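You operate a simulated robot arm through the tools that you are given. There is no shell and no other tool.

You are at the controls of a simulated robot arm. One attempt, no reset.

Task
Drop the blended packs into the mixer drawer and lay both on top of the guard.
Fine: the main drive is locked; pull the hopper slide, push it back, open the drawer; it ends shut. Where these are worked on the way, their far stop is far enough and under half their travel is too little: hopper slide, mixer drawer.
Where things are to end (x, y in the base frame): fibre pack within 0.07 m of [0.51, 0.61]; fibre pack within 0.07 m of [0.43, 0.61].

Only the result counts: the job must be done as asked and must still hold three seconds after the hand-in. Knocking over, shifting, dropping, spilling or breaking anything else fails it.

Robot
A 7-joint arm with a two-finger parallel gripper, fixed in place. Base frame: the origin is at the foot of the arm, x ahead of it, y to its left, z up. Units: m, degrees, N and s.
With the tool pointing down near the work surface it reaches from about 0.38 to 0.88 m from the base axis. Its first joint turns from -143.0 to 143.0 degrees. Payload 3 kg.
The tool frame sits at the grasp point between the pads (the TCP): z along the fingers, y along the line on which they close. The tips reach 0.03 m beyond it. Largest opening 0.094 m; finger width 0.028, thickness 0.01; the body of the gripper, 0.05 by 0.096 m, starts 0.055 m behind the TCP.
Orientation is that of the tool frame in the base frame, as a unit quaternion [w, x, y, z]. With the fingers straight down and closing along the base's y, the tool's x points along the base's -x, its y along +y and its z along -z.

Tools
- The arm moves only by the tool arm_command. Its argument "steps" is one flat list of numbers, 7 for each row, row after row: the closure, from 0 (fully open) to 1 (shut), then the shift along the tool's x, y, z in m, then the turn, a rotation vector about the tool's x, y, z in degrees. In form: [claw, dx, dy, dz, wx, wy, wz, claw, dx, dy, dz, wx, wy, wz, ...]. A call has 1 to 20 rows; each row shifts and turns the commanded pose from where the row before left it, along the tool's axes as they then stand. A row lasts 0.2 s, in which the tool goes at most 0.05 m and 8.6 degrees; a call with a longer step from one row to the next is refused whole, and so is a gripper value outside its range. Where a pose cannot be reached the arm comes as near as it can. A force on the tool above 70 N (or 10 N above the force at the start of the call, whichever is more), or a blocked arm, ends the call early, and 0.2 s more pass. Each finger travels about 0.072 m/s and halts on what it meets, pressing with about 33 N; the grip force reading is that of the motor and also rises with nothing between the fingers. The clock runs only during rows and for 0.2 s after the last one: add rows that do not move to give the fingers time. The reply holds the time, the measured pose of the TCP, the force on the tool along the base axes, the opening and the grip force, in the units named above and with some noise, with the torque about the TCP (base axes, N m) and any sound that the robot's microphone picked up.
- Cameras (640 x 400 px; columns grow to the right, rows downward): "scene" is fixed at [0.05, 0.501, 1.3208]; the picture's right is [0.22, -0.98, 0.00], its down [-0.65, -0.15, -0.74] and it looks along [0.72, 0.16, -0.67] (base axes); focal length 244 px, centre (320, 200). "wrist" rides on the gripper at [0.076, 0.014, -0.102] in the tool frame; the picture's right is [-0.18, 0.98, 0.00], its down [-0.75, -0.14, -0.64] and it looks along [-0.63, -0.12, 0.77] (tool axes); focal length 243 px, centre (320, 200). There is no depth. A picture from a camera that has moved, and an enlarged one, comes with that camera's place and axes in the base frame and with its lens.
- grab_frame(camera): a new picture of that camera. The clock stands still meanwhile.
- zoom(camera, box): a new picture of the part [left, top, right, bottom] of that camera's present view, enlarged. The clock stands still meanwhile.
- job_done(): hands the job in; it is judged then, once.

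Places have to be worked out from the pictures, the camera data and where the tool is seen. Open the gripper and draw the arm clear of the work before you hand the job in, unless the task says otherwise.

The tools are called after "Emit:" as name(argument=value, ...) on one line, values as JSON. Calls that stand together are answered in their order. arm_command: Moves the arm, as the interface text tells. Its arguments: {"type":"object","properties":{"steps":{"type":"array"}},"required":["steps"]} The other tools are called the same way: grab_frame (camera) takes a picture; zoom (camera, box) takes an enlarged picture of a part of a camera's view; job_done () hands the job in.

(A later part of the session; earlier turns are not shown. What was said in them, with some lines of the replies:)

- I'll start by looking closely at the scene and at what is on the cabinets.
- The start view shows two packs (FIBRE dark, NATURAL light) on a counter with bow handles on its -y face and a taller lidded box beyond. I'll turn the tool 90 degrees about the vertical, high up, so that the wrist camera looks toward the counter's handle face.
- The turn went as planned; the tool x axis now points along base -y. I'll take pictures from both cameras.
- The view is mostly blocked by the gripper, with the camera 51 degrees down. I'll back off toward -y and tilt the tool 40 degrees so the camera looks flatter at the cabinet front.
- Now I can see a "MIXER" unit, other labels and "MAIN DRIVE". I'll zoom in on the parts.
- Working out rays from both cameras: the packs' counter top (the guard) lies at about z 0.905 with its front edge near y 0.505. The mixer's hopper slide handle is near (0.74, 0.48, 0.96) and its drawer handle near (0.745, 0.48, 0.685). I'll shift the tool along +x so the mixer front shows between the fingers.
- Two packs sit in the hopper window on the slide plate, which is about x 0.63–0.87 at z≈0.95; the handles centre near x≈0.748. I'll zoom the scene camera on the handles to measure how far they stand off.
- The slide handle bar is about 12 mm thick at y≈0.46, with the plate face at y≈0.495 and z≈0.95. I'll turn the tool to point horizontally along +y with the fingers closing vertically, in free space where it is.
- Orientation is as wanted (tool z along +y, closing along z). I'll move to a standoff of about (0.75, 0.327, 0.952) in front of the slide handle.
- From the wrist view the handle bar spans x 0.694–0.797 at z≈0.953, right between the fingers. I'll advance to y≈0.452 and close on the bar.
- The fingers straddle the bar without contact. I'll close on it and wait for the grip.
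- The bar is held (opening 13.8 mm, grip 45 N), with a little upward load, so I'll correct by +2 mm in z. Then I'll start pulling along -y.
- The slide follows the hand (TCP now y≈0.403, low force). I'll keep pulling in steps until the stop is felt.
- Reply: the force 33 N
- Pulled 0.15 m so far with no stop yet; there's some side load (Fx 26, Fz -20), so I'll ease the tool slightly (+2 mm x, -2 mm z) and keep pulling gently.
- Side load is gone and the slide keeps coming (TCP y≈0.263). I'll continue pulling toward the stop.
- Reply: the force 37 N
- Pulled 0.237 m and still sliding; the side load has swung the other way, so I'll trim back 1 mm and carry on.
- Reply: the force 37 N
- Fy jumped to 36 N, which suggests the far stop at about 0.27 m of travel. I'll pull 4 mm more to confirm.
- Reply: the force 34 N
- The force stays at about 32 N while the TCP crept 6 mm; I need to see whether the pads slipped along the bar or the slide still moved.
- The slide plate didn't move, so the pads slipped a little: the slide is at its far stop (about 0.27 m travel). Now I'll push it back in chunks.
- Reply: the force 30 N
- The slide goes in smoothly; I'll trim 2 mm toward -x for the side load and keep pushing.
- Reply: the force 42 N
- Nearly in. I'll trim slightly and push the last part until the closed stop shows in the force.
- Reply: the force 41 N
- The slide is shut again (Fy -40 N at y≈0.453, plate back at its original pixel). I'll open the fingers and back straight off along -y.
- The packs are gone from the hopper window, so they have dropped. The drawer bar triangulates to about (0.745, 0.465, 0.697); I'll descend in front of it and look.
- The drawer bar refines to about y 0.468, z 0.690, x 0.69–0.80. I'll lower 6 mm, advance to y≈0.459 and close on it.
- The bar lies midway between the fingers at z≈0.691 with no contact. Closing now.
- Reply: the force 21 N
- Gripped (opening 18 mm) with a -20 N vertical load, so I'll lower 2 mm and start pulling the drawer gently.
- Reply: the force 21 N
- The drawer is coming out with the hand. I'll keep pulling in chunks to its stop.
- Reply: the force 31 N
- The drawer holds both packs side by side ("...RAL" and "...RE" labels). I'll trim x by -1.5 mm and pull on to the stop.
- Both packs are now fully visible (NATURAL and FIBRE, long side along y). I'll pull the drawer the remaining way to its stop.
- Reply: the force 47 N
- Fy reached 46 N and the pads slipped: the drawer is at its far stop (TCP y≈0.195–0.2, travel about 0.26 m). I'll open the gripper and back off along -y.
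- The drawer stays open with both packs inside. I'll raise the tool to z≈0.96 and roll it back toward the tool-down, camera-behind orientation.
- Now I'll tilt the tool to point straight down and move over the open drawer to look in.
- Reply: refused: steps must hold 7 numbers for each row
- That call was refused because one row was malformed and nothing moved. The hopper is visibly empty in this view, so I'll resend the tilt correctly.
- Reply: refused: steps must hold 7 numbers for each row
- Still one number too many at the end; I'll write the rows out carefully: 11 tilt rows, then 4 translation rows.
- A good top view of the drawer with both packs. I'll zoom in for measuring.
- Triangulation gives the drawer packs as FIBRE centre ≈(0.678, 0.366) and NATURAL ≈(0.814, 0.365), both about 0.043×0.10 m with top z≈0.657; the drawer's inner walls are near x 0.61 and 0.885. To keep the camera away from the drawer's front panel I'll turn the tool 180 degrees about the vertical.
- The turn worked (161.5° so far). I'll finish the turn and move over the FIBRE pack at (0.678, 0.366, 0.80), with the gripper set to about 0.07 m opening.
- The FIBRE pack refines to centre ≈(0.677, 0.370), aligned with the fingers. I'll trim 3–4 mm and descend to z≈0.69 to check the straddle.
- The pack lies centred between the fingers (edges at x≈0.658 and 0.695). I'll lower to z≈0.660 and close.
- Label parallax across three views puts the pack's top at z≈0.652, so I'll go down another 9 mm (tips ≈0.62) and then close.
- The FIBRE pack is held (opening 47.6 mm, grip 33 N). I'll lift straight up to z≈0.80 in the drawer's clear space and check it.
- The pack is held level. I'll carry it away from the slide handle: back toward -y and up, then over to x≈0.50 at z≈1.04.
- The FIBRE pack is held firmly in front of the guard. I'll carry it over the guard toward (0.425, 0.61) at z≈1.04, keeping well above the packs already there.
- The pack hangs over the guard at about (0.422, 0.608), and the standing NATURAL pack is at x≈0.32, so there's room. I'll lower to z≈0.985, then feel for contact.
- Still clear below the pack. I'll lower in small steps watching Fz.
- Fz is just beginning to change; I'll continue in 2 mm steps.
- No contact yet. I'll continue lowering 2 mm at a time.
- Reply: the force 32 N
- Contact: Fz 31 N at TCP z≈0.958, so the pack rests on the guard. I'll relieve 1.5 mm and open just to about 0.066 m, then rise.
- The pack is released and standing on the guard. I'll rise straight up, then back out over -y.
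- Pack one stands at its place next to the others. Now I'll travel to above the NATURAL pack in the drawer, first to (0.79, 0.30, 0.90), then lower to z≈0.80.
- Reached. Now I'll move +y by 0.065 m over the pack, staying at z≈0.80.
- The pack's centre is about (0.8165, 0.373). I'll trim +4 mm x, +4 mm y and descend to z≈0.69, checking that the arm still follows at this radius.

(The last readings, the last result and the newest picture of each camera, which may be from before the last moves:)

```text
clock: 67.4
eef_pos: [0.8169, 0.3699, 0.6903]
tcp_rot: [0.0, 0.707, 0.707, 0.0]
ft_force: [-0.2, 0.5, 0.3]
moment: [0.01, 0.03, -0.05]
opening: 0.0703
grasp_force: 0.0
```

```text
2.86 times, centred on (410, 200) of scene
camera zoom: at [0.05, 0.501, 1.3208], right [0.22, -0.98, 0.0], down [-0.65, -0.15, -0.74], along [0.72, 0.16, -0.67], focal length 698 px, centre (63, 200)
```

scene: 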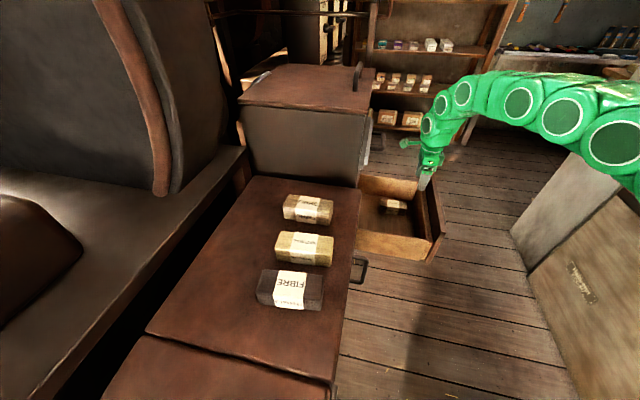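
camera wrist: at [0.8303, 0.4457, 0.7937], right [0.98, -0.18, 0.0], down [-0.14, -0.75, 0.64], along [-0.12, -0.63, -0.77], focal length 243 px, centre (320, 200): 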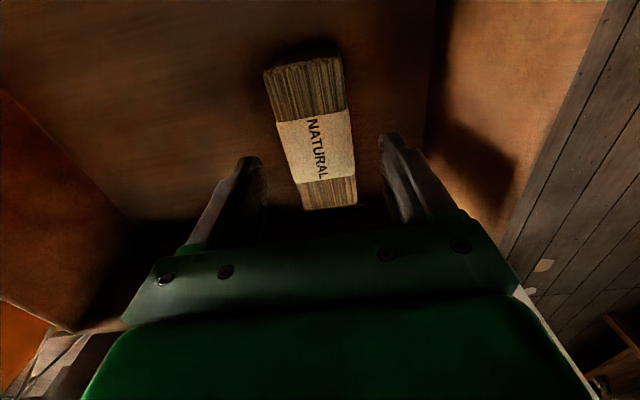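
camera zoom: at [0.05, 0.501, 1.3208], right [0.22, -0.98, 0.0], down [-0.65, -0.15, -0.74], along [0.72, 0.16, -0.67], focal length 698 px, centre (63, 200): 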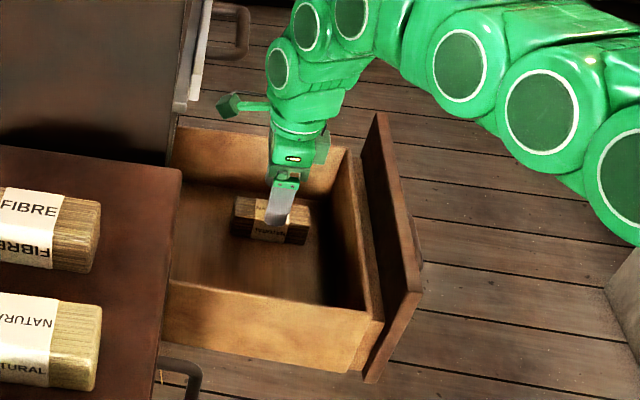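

The arm follows fine and the pack lies between the fingers as before. I'll descend the last 40 mm to z≈0.650 and close.

Emit:
arm_command(steps=[0.25, 0, -0.001, 0.015, 0, 0, 0, 0.25, 0, 0, 0.015, 0, 0, 0, 0.25, 0, 0, 0.0095, 0, 0, 0, 0.25, 0, 0, 0, 0, 0, 0, 1, 0, 0, 0, 0, 0, 0, 1, 0, 0, 0, 0, 0, 0, 1, 0, 0, 0, 0, 0, 0, 1, 0, 0, 0, 0, 0, 0])

Emit:
grab_frame(camera="wrist")

```text
clock: 69.2
eef_pos: [0.8153, 0.3702, 0.6519]
tcp_rot: [0.0, 0.707, 0.707, 0.0]
ft_force: [0.9, -0.4, 0.7]
moment: [0.0, -0.01, -0.01]
opening: 0.0479
grasp_force: 32.9
```

```text
taken
camera wrist: at [0.8294, 0.4453, 0.7537], right [0.98, -0.18, 0.0], down [-0.14, -0.75, 0.64], along [-0.12, -0.63, -0.77], focal length 243 px, centre (320, 200)
```

wrist: 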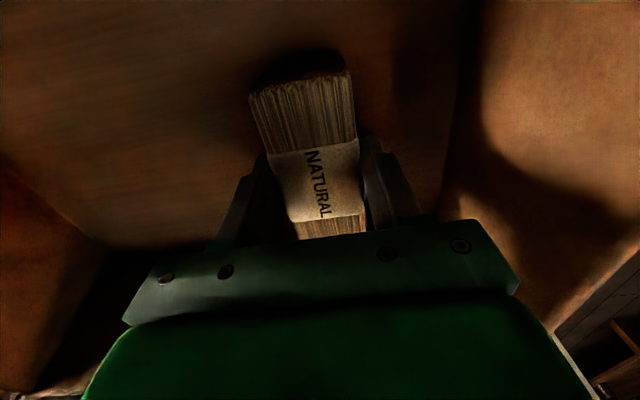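

The NATURAL pack is held (47.9 mm). I'll lift it to z≈0.80, back off -y past the slide handle, then rise over to (0.51, 0.30, 1.047).

Emit:
arm_command(steps=[1, 0, 0, -0.015, 0, 0, 0, 1, 0, 0, -0.025, 0, 0, 0, 1, 0, 0, -0.035, 0, 0, 0, 1, 0, 0, -0.04, 0, 0, 0, 1, 0, 0, -0.033, 0, 0, 0, 1, -0.035, 0, 0, 0, 0, 0, 1, -0.035, 0, 0, 0, 0, 0, 1, 0, -0.034, -0.0275, 0, 0, 0, 1, 0, -0.034, -0.0275, 0, 0, 0, 1, 0, -0.034, -0.0275, 0, 0, 0, 1, 0, -0.034, -0.0275, 0, 0, 0, 1, 0, -0.034, -0.0275, 0, 0, 0, 1, 0, -0.034, -0.0275, 0, 0, 0, 1, 0, -0.034, -0.0275, 0, 0, 0, 1, 0, -0.034, -0.0275, 0, 0, 0, 1, 0, -0.034, -0.0275, 0, 0, 0, 1, 0, 0, 0, 0, 0, 0])

Emit:
grab_frame(camera="scene")

Emit:
grab_frame(camera="wrist")

```text
clock: 72.8
eef_pos: [0.511, 0.3007, 1.0458]
tcp_rot: [0.0, 0.707, 0.707, 0.0]
ft_force: [0.0, -0.5, -1.0]
moment: [-0.01, 0.01, 0.01]
opening: 0.048
grasp_force: 33.0
```

```text
taken
```

scene: 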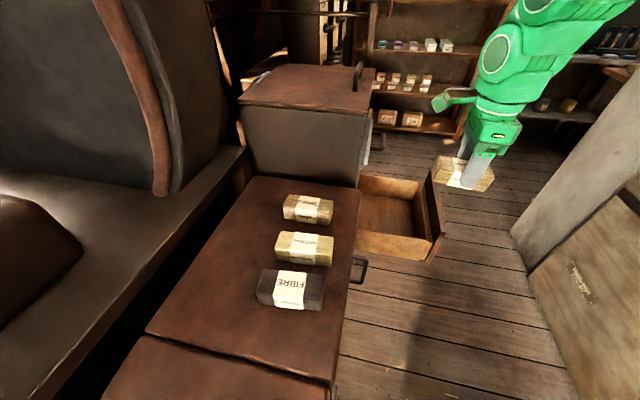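

```text
taken
camera wrist: at [0.5238, 0.3764, 1.1483], right [0.98, -0.18, 0.0], down [-0.14, -0.75, 0.64], along [-0.12, -0.63, -0.77], focal length 243 px, centre (320, 200)
```

wrist: 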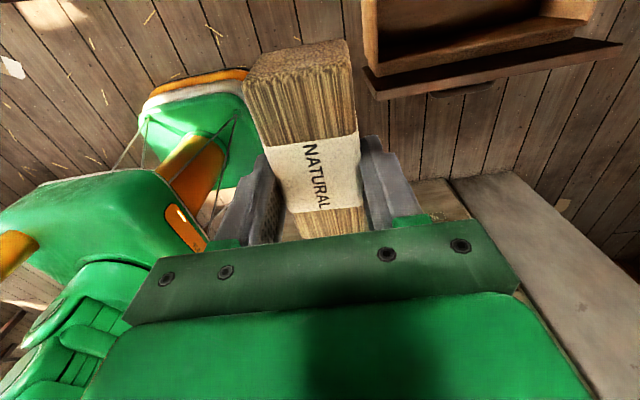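

The drawer is empty and the NATURAL pack is held, sitting about 6 mm further +y in the grip than the first. The guard's far edge lies near x≈0.547, so I'll place this pack at about (0.500, 0.605) and move over there now.

Emit:
arm_command(steps=[1, 0.0436, -0.0016, 0, 0, 0, 0, 1, 0.0436, -0.0016, 0, 0, 0, 0, 1, 0.0436, -0.0016, 0, 0, 0, 0, 1, 0.0436, -0.0016, 0, 0, 0, 0, 1, 0.0436, -0.0016, 0, 0, 0, 0, 1, 0.0436, -0.0016, 0, 0, 0, 0, 1, 0.0436, -0.0016, 0, 0, 0, 0, 1, 0, 0, 0, 0, 0, 0])

Emit:
grab_frame(camera="wrist")

Emit:
zoom(camera="scene", box=[230, 100, 390, 240])

```text
clock: 74.6
eef_pos: [0.4996, 0.6071, 1.0463]
tcp_rot: [0.0, 0.707, 0.707, 0.0]
ft_force: [-0.8, 0.4, -0.7]
moment: [0.0, 0.0, 0.0]
opening: 0.0478
grasp_force: 32.5
```

```text
taken
camera wrist: at [0.5128, 0.6815, 1.1485], right [0.98, -0.18, 0.0], down [-0.14, -0.75, 0.64], along [-0.12, -0.63, -0.77], focal length 243 px, centre (320, 200)
```

wrist: 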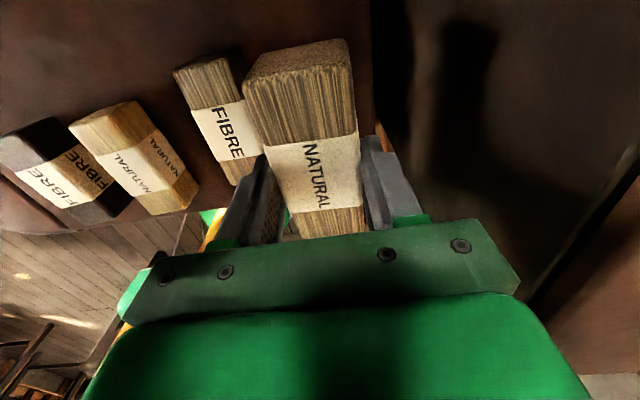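

```text
2.86 times, centred on (310, 170) of scene
camera zoom: at [0.05, 0.501, 1.3208], right [0.22, -0.98, 0.0], down [-0.65, -0.15, -0.74], along [0.72, 0.16, -0.67], focal length 698 px, centre (349, 286)
```

zoom: 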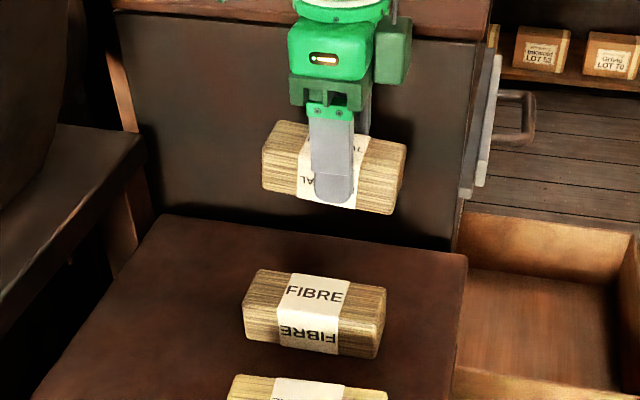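

Pack one measures at about (0.421, 0.618) and the guard's edge at x≈0.55, so (0.50, 0.607) is clear for the second. I'll lower to z≈0.968 and check force.

Emit:
arm_command(steps=[1, 0, 0, 0.03, 0, 0, 0, 1, 0, 0, 0.028, 0, 0, 0, 1, 0, 0, 0.014, 0, 0, 0, 1, 0, 0, 0.005, 0, 0, 0, 1, 0, 0, 0, 0, 0, 0])

Emit:
grab_frame(camera="wrist")

Emit:
zoom(camera="scene", box=[260, 150, 360, 230])

```text
clock: 75.8
eef_pos: [0.4992, 0.6048, 0.9691]
tcp_rot: [0.0, 0.707, 0.707, -0.001]
ft_force: [0.3, 0.0, 0.1]
moment: [-0.01, -0.02, 0.02]
opening: 0.0474
grasp_force: 33.1
```

```text
taken
camera wrist: at [0.5123, 0.6808, 1.072], right [0.98, -0.18, 0.0], down [-0.14, -0.75, 0.64], along [-0.12, -0.63, -0.77], focal length 243 px, centre (320, 200)
```

wrist: 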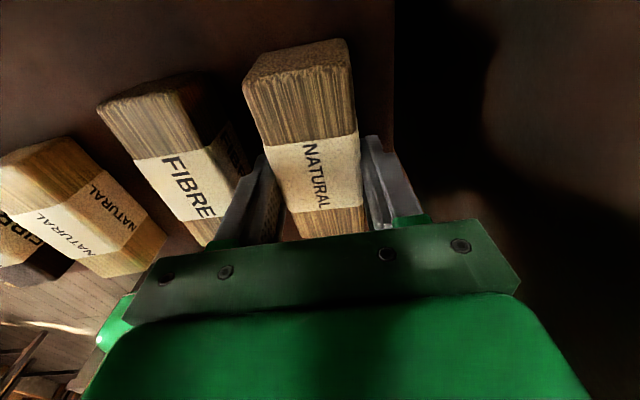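

```text
5.00 times, centred on (310, 190) of scene
camera zoom: at [0.05, 0.501, 1.3208], right [0.22, -0.98, 0.0], down [-0.65, -0.15, -0.74], along [0.72, 0.16, -0.67], focal length 1222 px, centre (370, 250)
```

zoom: 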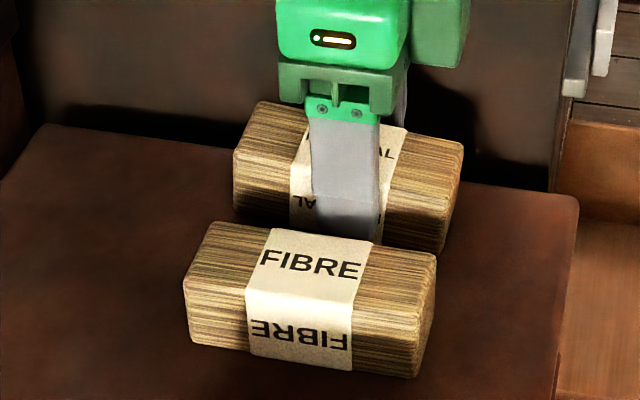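

The pack in hand is pitched a few degrees (the -y end lower), so that end will touch first. I'll lower in 2 mm steps and watch the force.

Emit:
arm_command(steps=[1, 0, 0, 0.002, 0, 0, 0, 1, 0, 0, 0.002, 0, 0, 0])

Emit:
zoom(camera="scene", box=[260, 150, 360, 230])

```text
clock: 76.4
eef_pos: [0.4998, 0.6047, 0.9662]
tcp_rot: [0.0, 0.707, 0.707, 0.001]
ft_force: [-1.3, -0.6, 4.4]
moment: [-0.23, 0.2, -0.06]
opening: 0.0476
grasp_force: 32.8
```

```text
5.00 times, centred on (310, 190) of scene
camera zoom: at [0.05, 0.501, 1.3208], right [0.22, -0.98, 0.0], down [-0.65, -0.15, -0.74], along [0.72, 0.16, -0.67], focal length 1222 px, centre (370, 250)
```

zoom: 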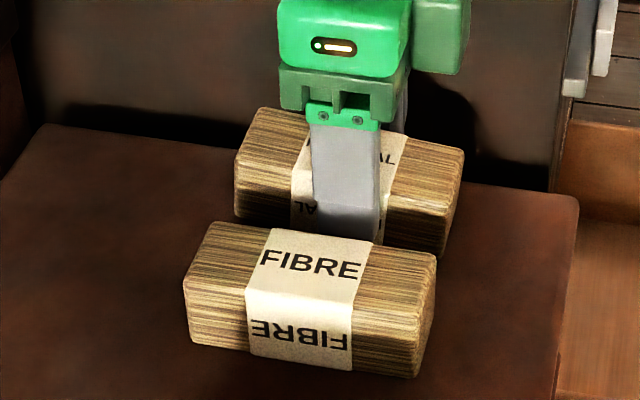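

First touch of the -y end at z≈0.966 (Fz +5 N, Mx -0.23). I'll keep lowering gently so the pack levels on the guard.

Emit:
arm_command(steps=[1, 0, 0, 0.002, 0, 0, 0, 1, 0, 0, 0.002, 0, 0, 0])

Emit:
zoom(camera="scene", box=[260, 150, 360, 230])

```text
clock: 77.0
eef_pos: [0.5005, 0.6053, 0.9612]
tcp_rot: [0.0, 0.706, 0.708, 0.001]
ft_force: [5.7, 6.1, 20.8]
moment: [-0.7, -0.02, 0.15]
opening: 0.048
grasp_force: 33.2
```

```text
5.00 times, centred on (310, 190) of scene
camera zoom: at [0.05, 0.501, 1.3208], right [0.22, -0.98, 0.0], down [-0.65, -0.15, -0.74], along [0.72, 0.16, -0.67], focal length 1222 px, centre (370, 250)
```

zoom: 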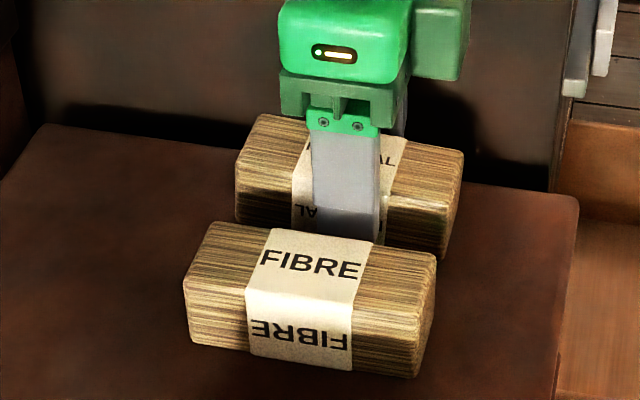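

It's levelling (Fz 21 N, Mx -0.7). One or two millimetres more, then I'll open to 0.066 m.

Emit:
arm_command(steps=[1, 0, 0, 0.0015, 0, 0, 0, 1, 0, 0, 0, 0, 0, 0])

Emit:
zoom(camera="scene", box=[260, 150, 360, 230])

```text
clock: 77.6
eef_pos: [0.4999, 0.6054, 0.9603]
tcp_rot: [-0.001, 0.707, 0.707, 0.001]
ft_force: [2.0, 7.3, 22.1]
moment: [-0.68, -0.03, 0.05]
opening: 0.0477
grasp_force: 32.9
```

```text
5.00 times, centred on (310, 190) of scene
camera zoom: at [0.05, 0.501, 1.3208], right [0.22, -0.98, 0.0], down [-0.65, -0.15, -0.74], along [0.72, 0.16, -0.67], focal length 1222 px, centre (370, 250)
```

zoom: 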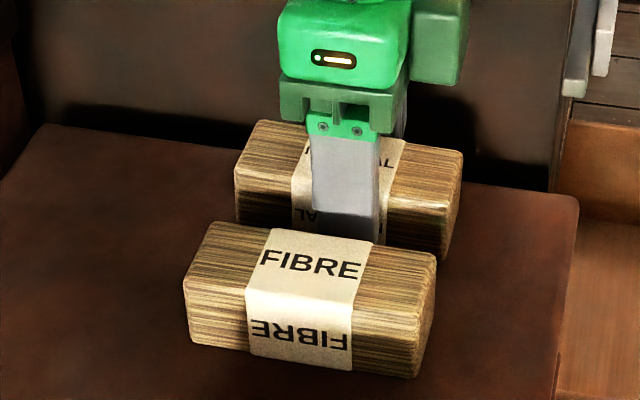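

Almost level now. One more millimetre, then open.

Emit:
arm_command(steps=[1, 0, 0, 0.001, 0, 0, 0, 1, 0, 0, 0, 0, 0, 0, 0.3, 0, 0, 0, 0, 0, 0, 0.3, 0, 0, 0, 0, 0, 0, 0.3, 0, 0, 0, 0, 0, 0])

Emit:
zoom(camera="scene", box=[260, 150, 360, 230])

```text
clock: 78.8
eef_pos: [0.5002, 0.6044, 0.9583]
tcp_rot: [0.0, 0.708, 0.707, 0.0]
ft_force: [0.1, -0.3, 0.5]
moment: [0.03, -0.05, 0.01]
opening: 0.066
grasp_force: 0.0
```

```text
5.00 times, centred on (310, 190) of scene
camera zoom: at [0.05, 0.501, 1.3208], right [0.22, -0.98, 0.0], down [-0.65, -0.15, -0.74], along [0.72, 0.16, -0.67], focal length 1222 px, centre (370, 250)
```

zoom: 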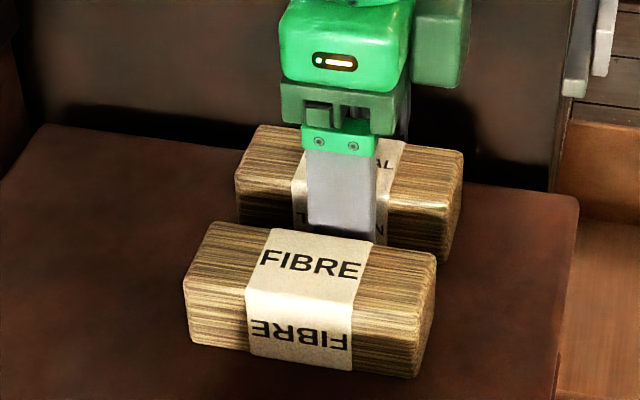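

Released; the pack lies flat and FIBRE is untouched. I'll rise straight up and back out along -y.

Emit:
arm_command(steps=[0.3, 0, 0, -0.02, 0, 0, 0, 0.3, 0, 0, -0.03, 0, 0, 0, 0.3, 0, 0, -0.04, 0, 0, 0, 0.3, -0.04, 0, 0, 0, 0, 0, 0.3, -0.045, 0, 0, 0, 0, 0, 0.3, -0.045, 0, 0, 0, 0, 0, 0.3, -0.045, 0, 0, 0, 0, 0, 0.3, -0.045, 0, 0, 0, 0, 0, 0.3, -0.045, 0, 0, 0, 0, 0, 0.3, -0.045, 0, 0, 0, 0, 0, 0.3, -0.045, 0, 0, 0, 0, 0, 0.3, 0, 0, 0, 0, 0, 0])

Emit:
grab_frame(camera="scene")

Emit:
zoom(camera="scene", box=[240, 150, 400, 310])

```text
clock: 81.4
eef_pos: [0.5017, 0.2485, 1.049]
tcp_rot: [0.0, 0.707, 0.707, 0.0]
ft_force: [-0.1, 0.1, -0.8]
moment: [0.01, 0.0, 0.02]
opening: 0.066
grasp_force: 0.0
```

```text
taken
```

scene: 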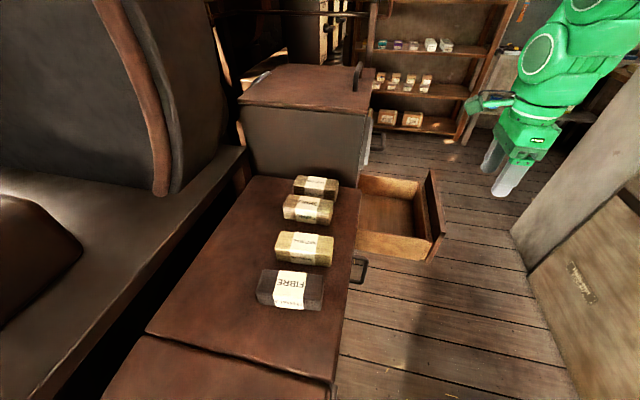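

```text
2.50 times, centred on (320, 230) of scene
camera zoom: at [0.05, 0.501, 1.3208], right [0.22, -0.98, 0.0], down [-0.65, -0.15, -0.74], along [0.72, 0.16, -0.67], focal length 611 px, centre (320, 125)
```

zoom: 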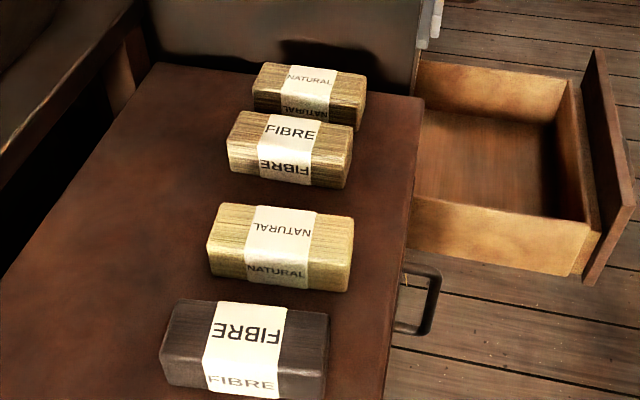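

All four packs stand correctly: the two new ones at about (0.500, 0.614) and (0.425, 0.612). Now to shut the drawer: I'll back off to (0.70, 0.09) and tilt the tool horizontal toward +y.

Emit:
arm_command(steps=[0, -0.0267, 0.0333, 0, 0, 0, 0, 0, -0.0267, 0.0333, 0, 0, 0, 0, 0, -0.0267, 0.0333, 0, 0, 0, 0, 0, -0.0267, 0.0333, 0, 0, 0, 0, 0, -0.0267, 0.0333, 0, 0, 0, 0, 0, -0.0267, 0.0333, 0, 0, 0, 0, 0, 0, 0, 0, 0, 8.2, 0, 0, 0, 0, 0, 0, 8.2, 0, 0, 0, 0, 0, 0, 8.2, 0, 0, 0, 0, 0, 0, 8.2, 0, 0, 0, 0, 0, 0, 8.2, 0, 0, 0, 0, 0, 0, 8.2, 0, 0, 0, 0, 0, 0, 8.2, 0, 0, 0, 0, 0, 0, 8.2, 0, 0, 0, 0, 0, 0, 8.2, 0, 0, 0, 0, 0, 0, 8.2, 0, 0, 0, 0, 0, 0, 8.0, 0])

Emit:
grab_frame(camera="scene")

```text
clock: 85.0
eef_pos: [0.6997, 0.0898, 1.0502]
tcp_rot: [-0.5, 0.5, 0.499, 0.501]
ft_force: [-0.4, 0.0, 1.1]
moment: [-0.01, -0.02, -0.02]
opening: 0.0939
grasp_force: 0.0
```

```text
taken
```

scene: 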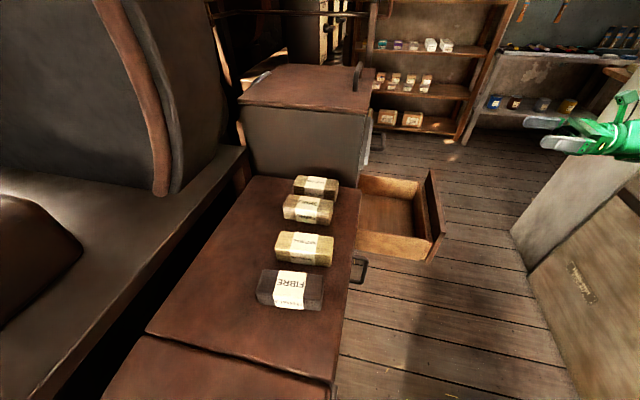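

Pointing along +y now. I'll roll -90 degrees so the fingers close vertically and descend in front of the open drawer's handle to z≈0.69.

Emit:
arm_command(steps=[0, 0, 0, 0, 0, 0, -8.2, 0, 0, 0, 0, 0, 0, -8.2, 0, 0, 0, 0, 0, 0, -8.2, 0, 0, 0, 0, 0, 0, -8.2, 0, 0, 0, 0, 0, 0, -8.2, 0, 0, 0, 0, 0, 0, -8.2, 0, 0, 0, 0, 0, 0, -8.2, 0, 0, 0, 0, 0, 0, -8.2, 0, 0, 0, 0, 0, 0, -8.2, 0, 0, 0, 0, 0, 0, -8.2, 0, 0, 0, 0, 0, 0, -8.0, 0, -0.006, -0.045, 0, 0, 0, 0, 0, -0.006, -0.045, 0, 0, 0, 0, 0, -0.006, -0.045, 0, 0, 0, 0, 0, -0.006, -0.045, 0, 0, 0, 0, 0, -0.006, -0.045, 0, 0, 0, 0, 0, -0.006, -0.045, 0, 0, 0, 0, 0, -0.006, -0.045, 0, 0, 0, 0, 0, -0.006, -0.045, 0, 0, 0, 0])

Emit:
grab_frame(camera="wrist")

Emit:
zoom(camera="scene", box=[350, 150, 530, 270])

```text
clock: 89.0
eef_pos: [0.7475, 0.0903, 0.6883]
tcp_rot: [-0.001, 0.0, 0.707, 0.707]
ft_force: [0.0, -0.4, -0.1]
moment: [-0.01, -0.04, 0.02]
opening: 0.094
grasp_force: 0.1
```

```text
taken
camera wrist: at [0.6704, -0.0122, 0.7029], right [0.18, 0.0, 0.98], down [0.75, -0.64, -0.14], along [0.63, 0.77, -0.12], focal length 243 px, centre (320, 200)
```

wrist: 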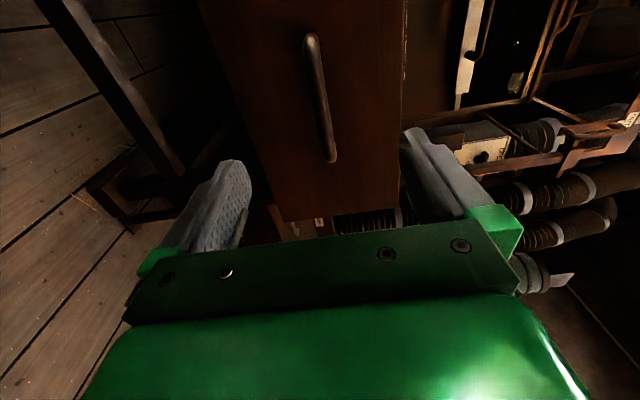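

```text
3.33 times, centred on (440, 210) of scene
camera zoom: at [0.05, 0.501, 1.3208], right [0.22, -0.98, 0.0], down [-0.65, -0.15, -0.74], along [0.72, 0.16, -0.67], focal length 815 px, centre (-80, 167)
```

zoom: 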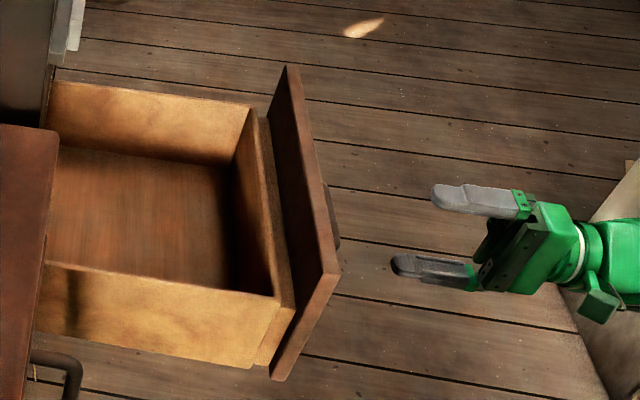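

The bar is at about z 0.692 and y≈0.205. I'll advance to y≈0.197 and close on it.

Emit:
arm_command(steps=[0, 0, 0.002, 0.035, 0, 0, 0, 0, 0, 0, 0.035, 0, 0, 0, 0, 0, 0, 0.025, 0, 0, 0, 0, 0, 0, 0.011, 0, 0, 0, 0, 0, 0, 0, 0, 0, 0])

Emit:
zoom(camera="scene", box=[350, 150, 530, 270])

Emit:
grab_frame(camera="wrist")

```text
clock: 90.2
eef_pos: [0.7482, 0.195, 0.6894]
tcp_rot: [0.0, 0.0, 0.707, 0.707]
ft_force: [0.2, 0.6, 0.3]
moment: [0.01, -0.02, -0.02]
opening: 0.094
grasp_force: 0.0
```

```text
3.33 times, centred on (440, 210) of scene
camera zoom: at [0.05, 0.501, 1.3208], right [0.22, -0.98, 0.0], down [-0.65, -0.15, -0.74], along [0.72, 0.16, -0.67], focal length 815 px, centre (-80, 167)
```

zoom: 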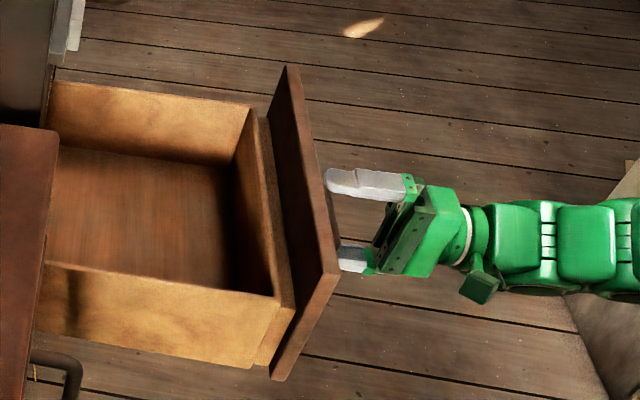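

```text
taken
camera wrist: at [0.6702, 0.0922, 0.7043], right [0.18, 0.0, 0.98], down [0.75, -0.64, -0.14], along [0.63, 0.77, -0.12], focal length 243 px, centre (320, 200)
```

wrist: 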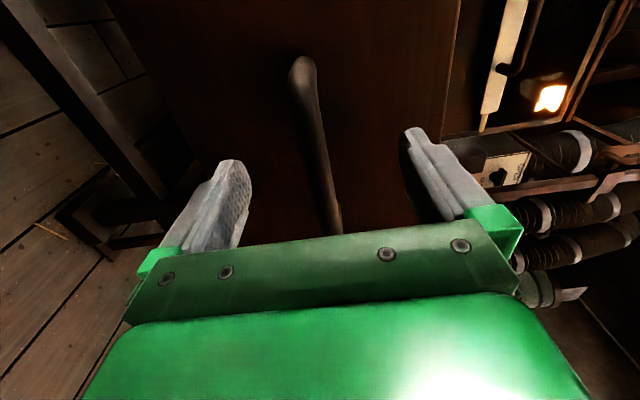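

The bar sits between the fingers without contact. Closing on it now.

Emit:
arm_command(steps=[1, 0, 0, 0, 0, 0, 0, 1, 0, 0, 0, 0, 0, 0, 1, 0, 0, 0, 0, 0, 0, 1, 0, 0, 0, 0, 0, 0, 1, 0, 0, 0, 0, 0, 0])

```text
clock: 91.4
eef_pos: [0.7473, 0.1951, 0.6895]
tcp_rot: [0.0, 0.0, 0.707, 0.707]
ft_force: [0.3, 0.0, 0.5]
moment: [0.0, -0.08, 0.2]
opening: 0.0136
grasp_force: 45.1
```

Gripped (13.6 mm, no side load). Pushing the drawer in, in chunks.

Emit:
arm_command(steps=[1, 0, 0, 0.015, 0, 0, 0, 1, 0, 0, 0.02, 0, 0, 0, 1, 0, 0, 0.02, 0, 0, 0, 1, 0, 0, 0.02, 0, 0, 0, 1, 0, 0, 0.02, 0, 0, 0])

Emit:
zoom(camera="scene", box=[350, 150, 530, 270])

```text
clock: 92.6
eef_pos: [0.7478, 0.2904, 0.6893]
tcp_rot: [0.0, -0.001, 0.707, 0.707]
ft_force: [-15.6, -0.2, -6.8]
moment: [-0.05, -0.1, 0.17]
opening: 0.0137
grasp_force: 44.6
```

```text
3.33 times, centred on (440, 210) of scene
camera zoom: at [0.05, 0.501, 1.3208], right [0.22, -0.98, 0.0], down [-0.65, -0.15, -0.74], along [0.72, 0.16, -0.67], focal length 815 px, centre (-80, 167)
```

zoom: 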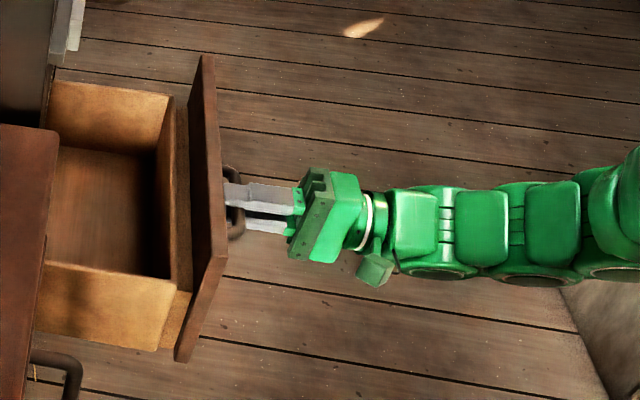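

The drawer follows smoothly. I'll continue pushing, with a small trim in x.

Emit:
arm_command(steps=[1, 0.0007, 0, 0.02, 0, 0, 0, 1, 0, 0, 0.02, 0, 0, 0, 1, 0, 0, 0.02, 0, 0, 0, 1, 0, 0, 0.02, 0, 0, 0, 1, 0, 0, 0.02, 0, 0, 0])

Emit:
zoom(camera="scene", box=[340, 150, 500, 260])

```text
clock: 93.8
eef_pos: [0.7481, 0.3903, 0.6907]
tcp_rot: [0.0, -0.001, 0.707, 0.707]
ft_force: [-7.5, -0.6, 4.5]
moment: [-0.02, -0.04, 1.04]
opening: 0.0133
grasp_force: 44.9
```

```text
3.64 times, centred on (420, 205) of scene
camera zoom: at [0.05, 0.501, 1.3208], right [0.22, -0.98, 0.0], down [-0.65, -0.15, -0.74], along [0.72, 0.16, -0.67], focal length 889 px, centre (-44, 182)
```

zoom: 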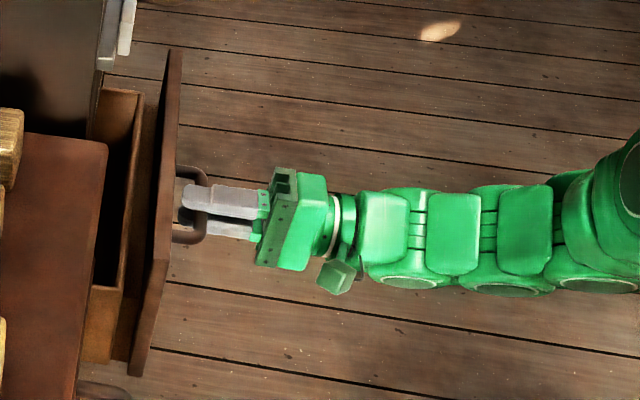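

Nearly closed. I'll push the remaining ~65 mm, slowing toward the stop.

Emit:
arm_command(steps=[1, 0, 0, 0.02, 0, 0, 0, 1, 0, 0, 0.02, 0, 0, 0, 1, 0, 0, 0.012, 0, 0, 0, 1, 0, 0, 0.008, 0, 0, 0, 1, 0, 0, 0.004, 0, 0, 0, 1, 0, 0, 0.003, 0, 0, 0])

Emit:
zoom(camera="scene", box=[330, 170, 410, 220])

```text
clock: 95.2
eef_pos: [0.7478, 0.4553, 0.6899]
tcp_rot: [0.002, 0.001, 0.707, 0.707]
ft_force: [-9.5, -32.2, 6.7]
moment: [0.06, -0.03, -0.15]
opening: 0.0135
grasp_force: 45.3
```

```text
8.00 times, centred on (370, 195) of scene
camera zoom: at [0.05, 0.501, 1.3208], right [0.22, -0.98, 0.0], down [-0.65, -0.15, -0.74], along [0.72, 0.16, -0.67], focal length 1955 px, centre (-80, 240)
```

zoom: 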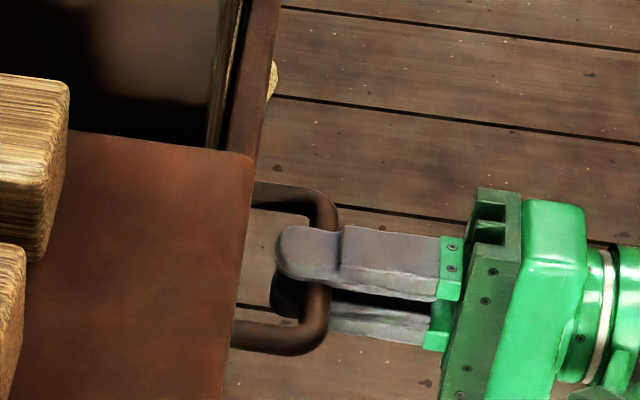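

Fy -32 N at the stop and the handle is back at its original pixels: the drawer is shut. I'll open the fingers and back straight off.

Emit:
arm_command(steps=[0, 0, 0, 0, 0, 0, 0, 0, 0, 0, 0, 0, 0, 0, 0, 0, 0, 0, 0, 0, 0, 0, 0, 0, 0, 0, 0, 0, 0, 0, 0, -0.03, 0, 0, 0, 0, 0, 0, -0.045, 0, 0, 0, 0, 0, 0, -0.045, 0, 0, 0, 0, 0, 0, -0.045, 0, 0, 0, 0, 0, 0, -0.045, 0, 0, 0, 0, 0, 0, -0.045, 0, 0, 0])

Emit:
grab_frame(camera="scene")

Emit:
zoom(camera="scene", box=[330, 110, 410, 220])

Emit:
grab_frame(camera="wrist")

```text
clock: 97.4
eef_pos: [0.7473, 0.2015, 0.6883]
tcp_rot: [-0.001, 0.0, 0.707, 0.707]
ft_force: [0.1, 0.1, 0.8]
moment: [0.0, -0.01, -0.02]
opening: 0.0941
grasp_force: 0.0
```

```text
taken
```

scene: 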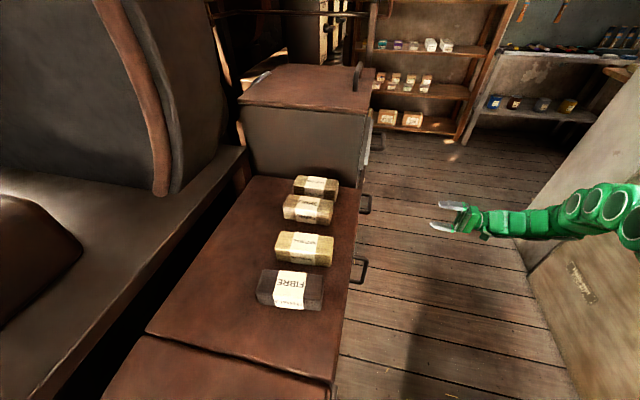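

```text
3.64 times, centred on (370, 165) of scene
camera zoom: at [0.05, 0.501, 1.3208], right [0.22, -0.98, 0.0], down [-0.65, -0.15, -0.74], along [0.72, 0.16, -0.67], focal length 889 px, centre (138, 327)
```

zoom: 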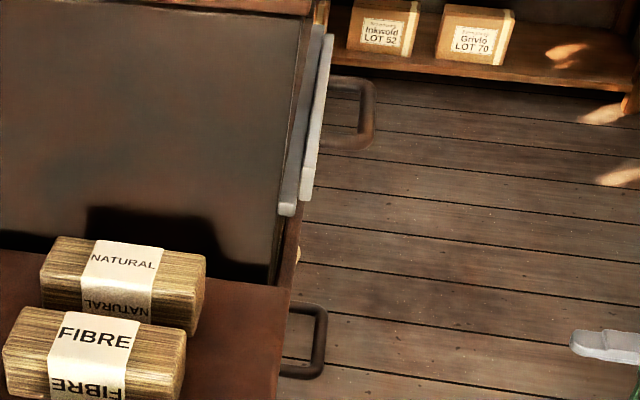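

```text
taken
camera wrist: at [0.67, 0.0995, 0.7029], right [0.19, 0.0, 0.98], down [0.75, -0.64, -0.14], along [0.63, 0.77, -0.12], focal length 243 px, centre (320, 200)
```

wrist: 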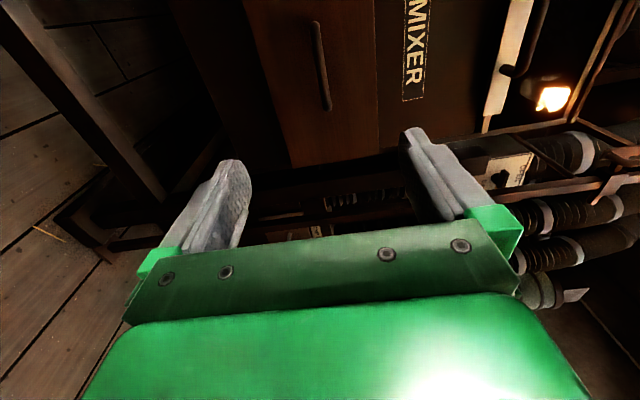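

The drawer and slide are both shut, both packs rest on the guard, and the other packs haven't moved. I'll draw the arm further clear and upward before handing in.

Emit:
arm_command(steps=[0, 0, 0, -0.04, 0, 0, 0, 0, 0, 0, -0.04, 0, 0, 0, 0, 0, 0.045, 0, 0, 0, 0, 0, 0, 0.045, 0, 0, 0, 0, 0, 0, 0.045, 0, 0, 0, 0, 0, 0, 0.045, 0, 0, 0, 0, 0, 0, 0.045, 0, 0, 0, 0, 0, 0, 0.045, 0, 0, 0, 0, 0, 0, 0, 0, 0, 0, 0])

Emit:
grab_frame(camera="wrist")

Emit:
zoom(camera="scene", box=[230, 100, 410, 320])

```text
clock: 99.4
eef_pos: [0.7486, 0.1222, 0.9603]
tcp_rot: [-0.001, 0.001, 0.707, 0.707]
ft_force: [0.6, 0.1, 0.5]
moment: [0.01, 0.02, -0.01]
opening: 0.0941
grasp_force: 0.1
```

```text
taken
camera wrist: at [0.6706, 0.0195, 0.9743], right [0.18, 0.0, 0.98], down [0.75, -0.64, -0.14], along [0.63, 0.77, -0.12], focal length 243 px, centre (320, 200)
```

wrist: 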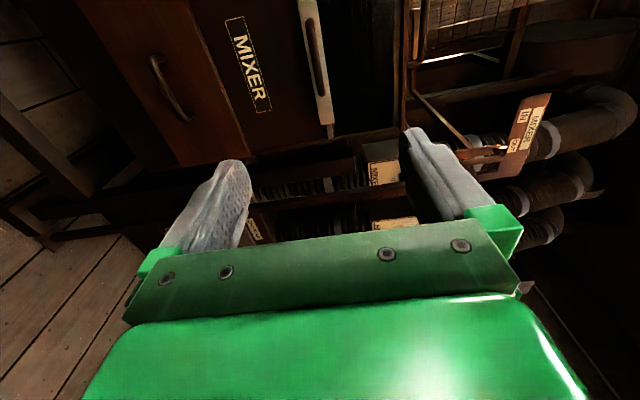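

```text
1.82 times, centred on (320, 210) of scene
camera zoom: at [0.05, 0.501, 1.3208], right [0.22, -0.98, 0.0], down [-0.65, -0.15, -0.74], along [0.72, 0.16, -0.67], focal length 444 px, centre (320, 182)
```

zoom: 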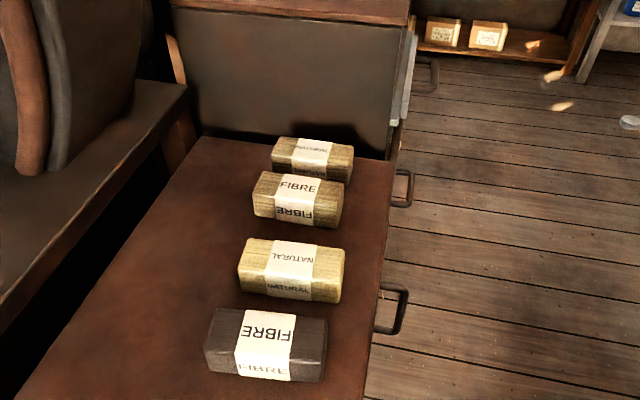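

Everything is in its final state: slide shut, drawer shut, packs at about (0.500, 0.614) and (0.425, 0.612) on the guard, gripper open and arm clear. I'm handing the job in.

Emit:
job_done()

```text
The job is handed in.
```

The job is handed in: both fibre packs lie on top of the guard, and the hopper slide and mixer drawer are shut. The tool returned no pass or fail, so the result below is my own measurement from the last pictures.

| Pack | Estimated x, y (m) | Target x, y (m) |
|---|---|---|
| NATURAL label | 0.500, 0.614 | 0.51, 0.61 |
| FIBRE label | 0.425, 0.612 | 0.43, 0.61 |

- **Hopper slide:** I pulled it about 0.27 m to its far stop and the packs dropped into the drawer. I then pushed it back to its closed stop, and it sits where it did at the start.
- **Mixer drawer:** I opened it about 0.26 m to its far stop, took out both packs, and pushed it shut. Its handle is back in its starting position.
- **Pack assignment:** The task calls both targets "fibre pack", so I treated them as interchangeable. The FIBRE-labelled pack is at the x = 0.43 spot and the NATURAL-labelled one at the x = 0.51 spot.
- **Other objects:** The two packs already on the guard did not move in the pictures, and I saw nothing else disturbed.

The gripper was open and the arm drawn clear before I handed in.
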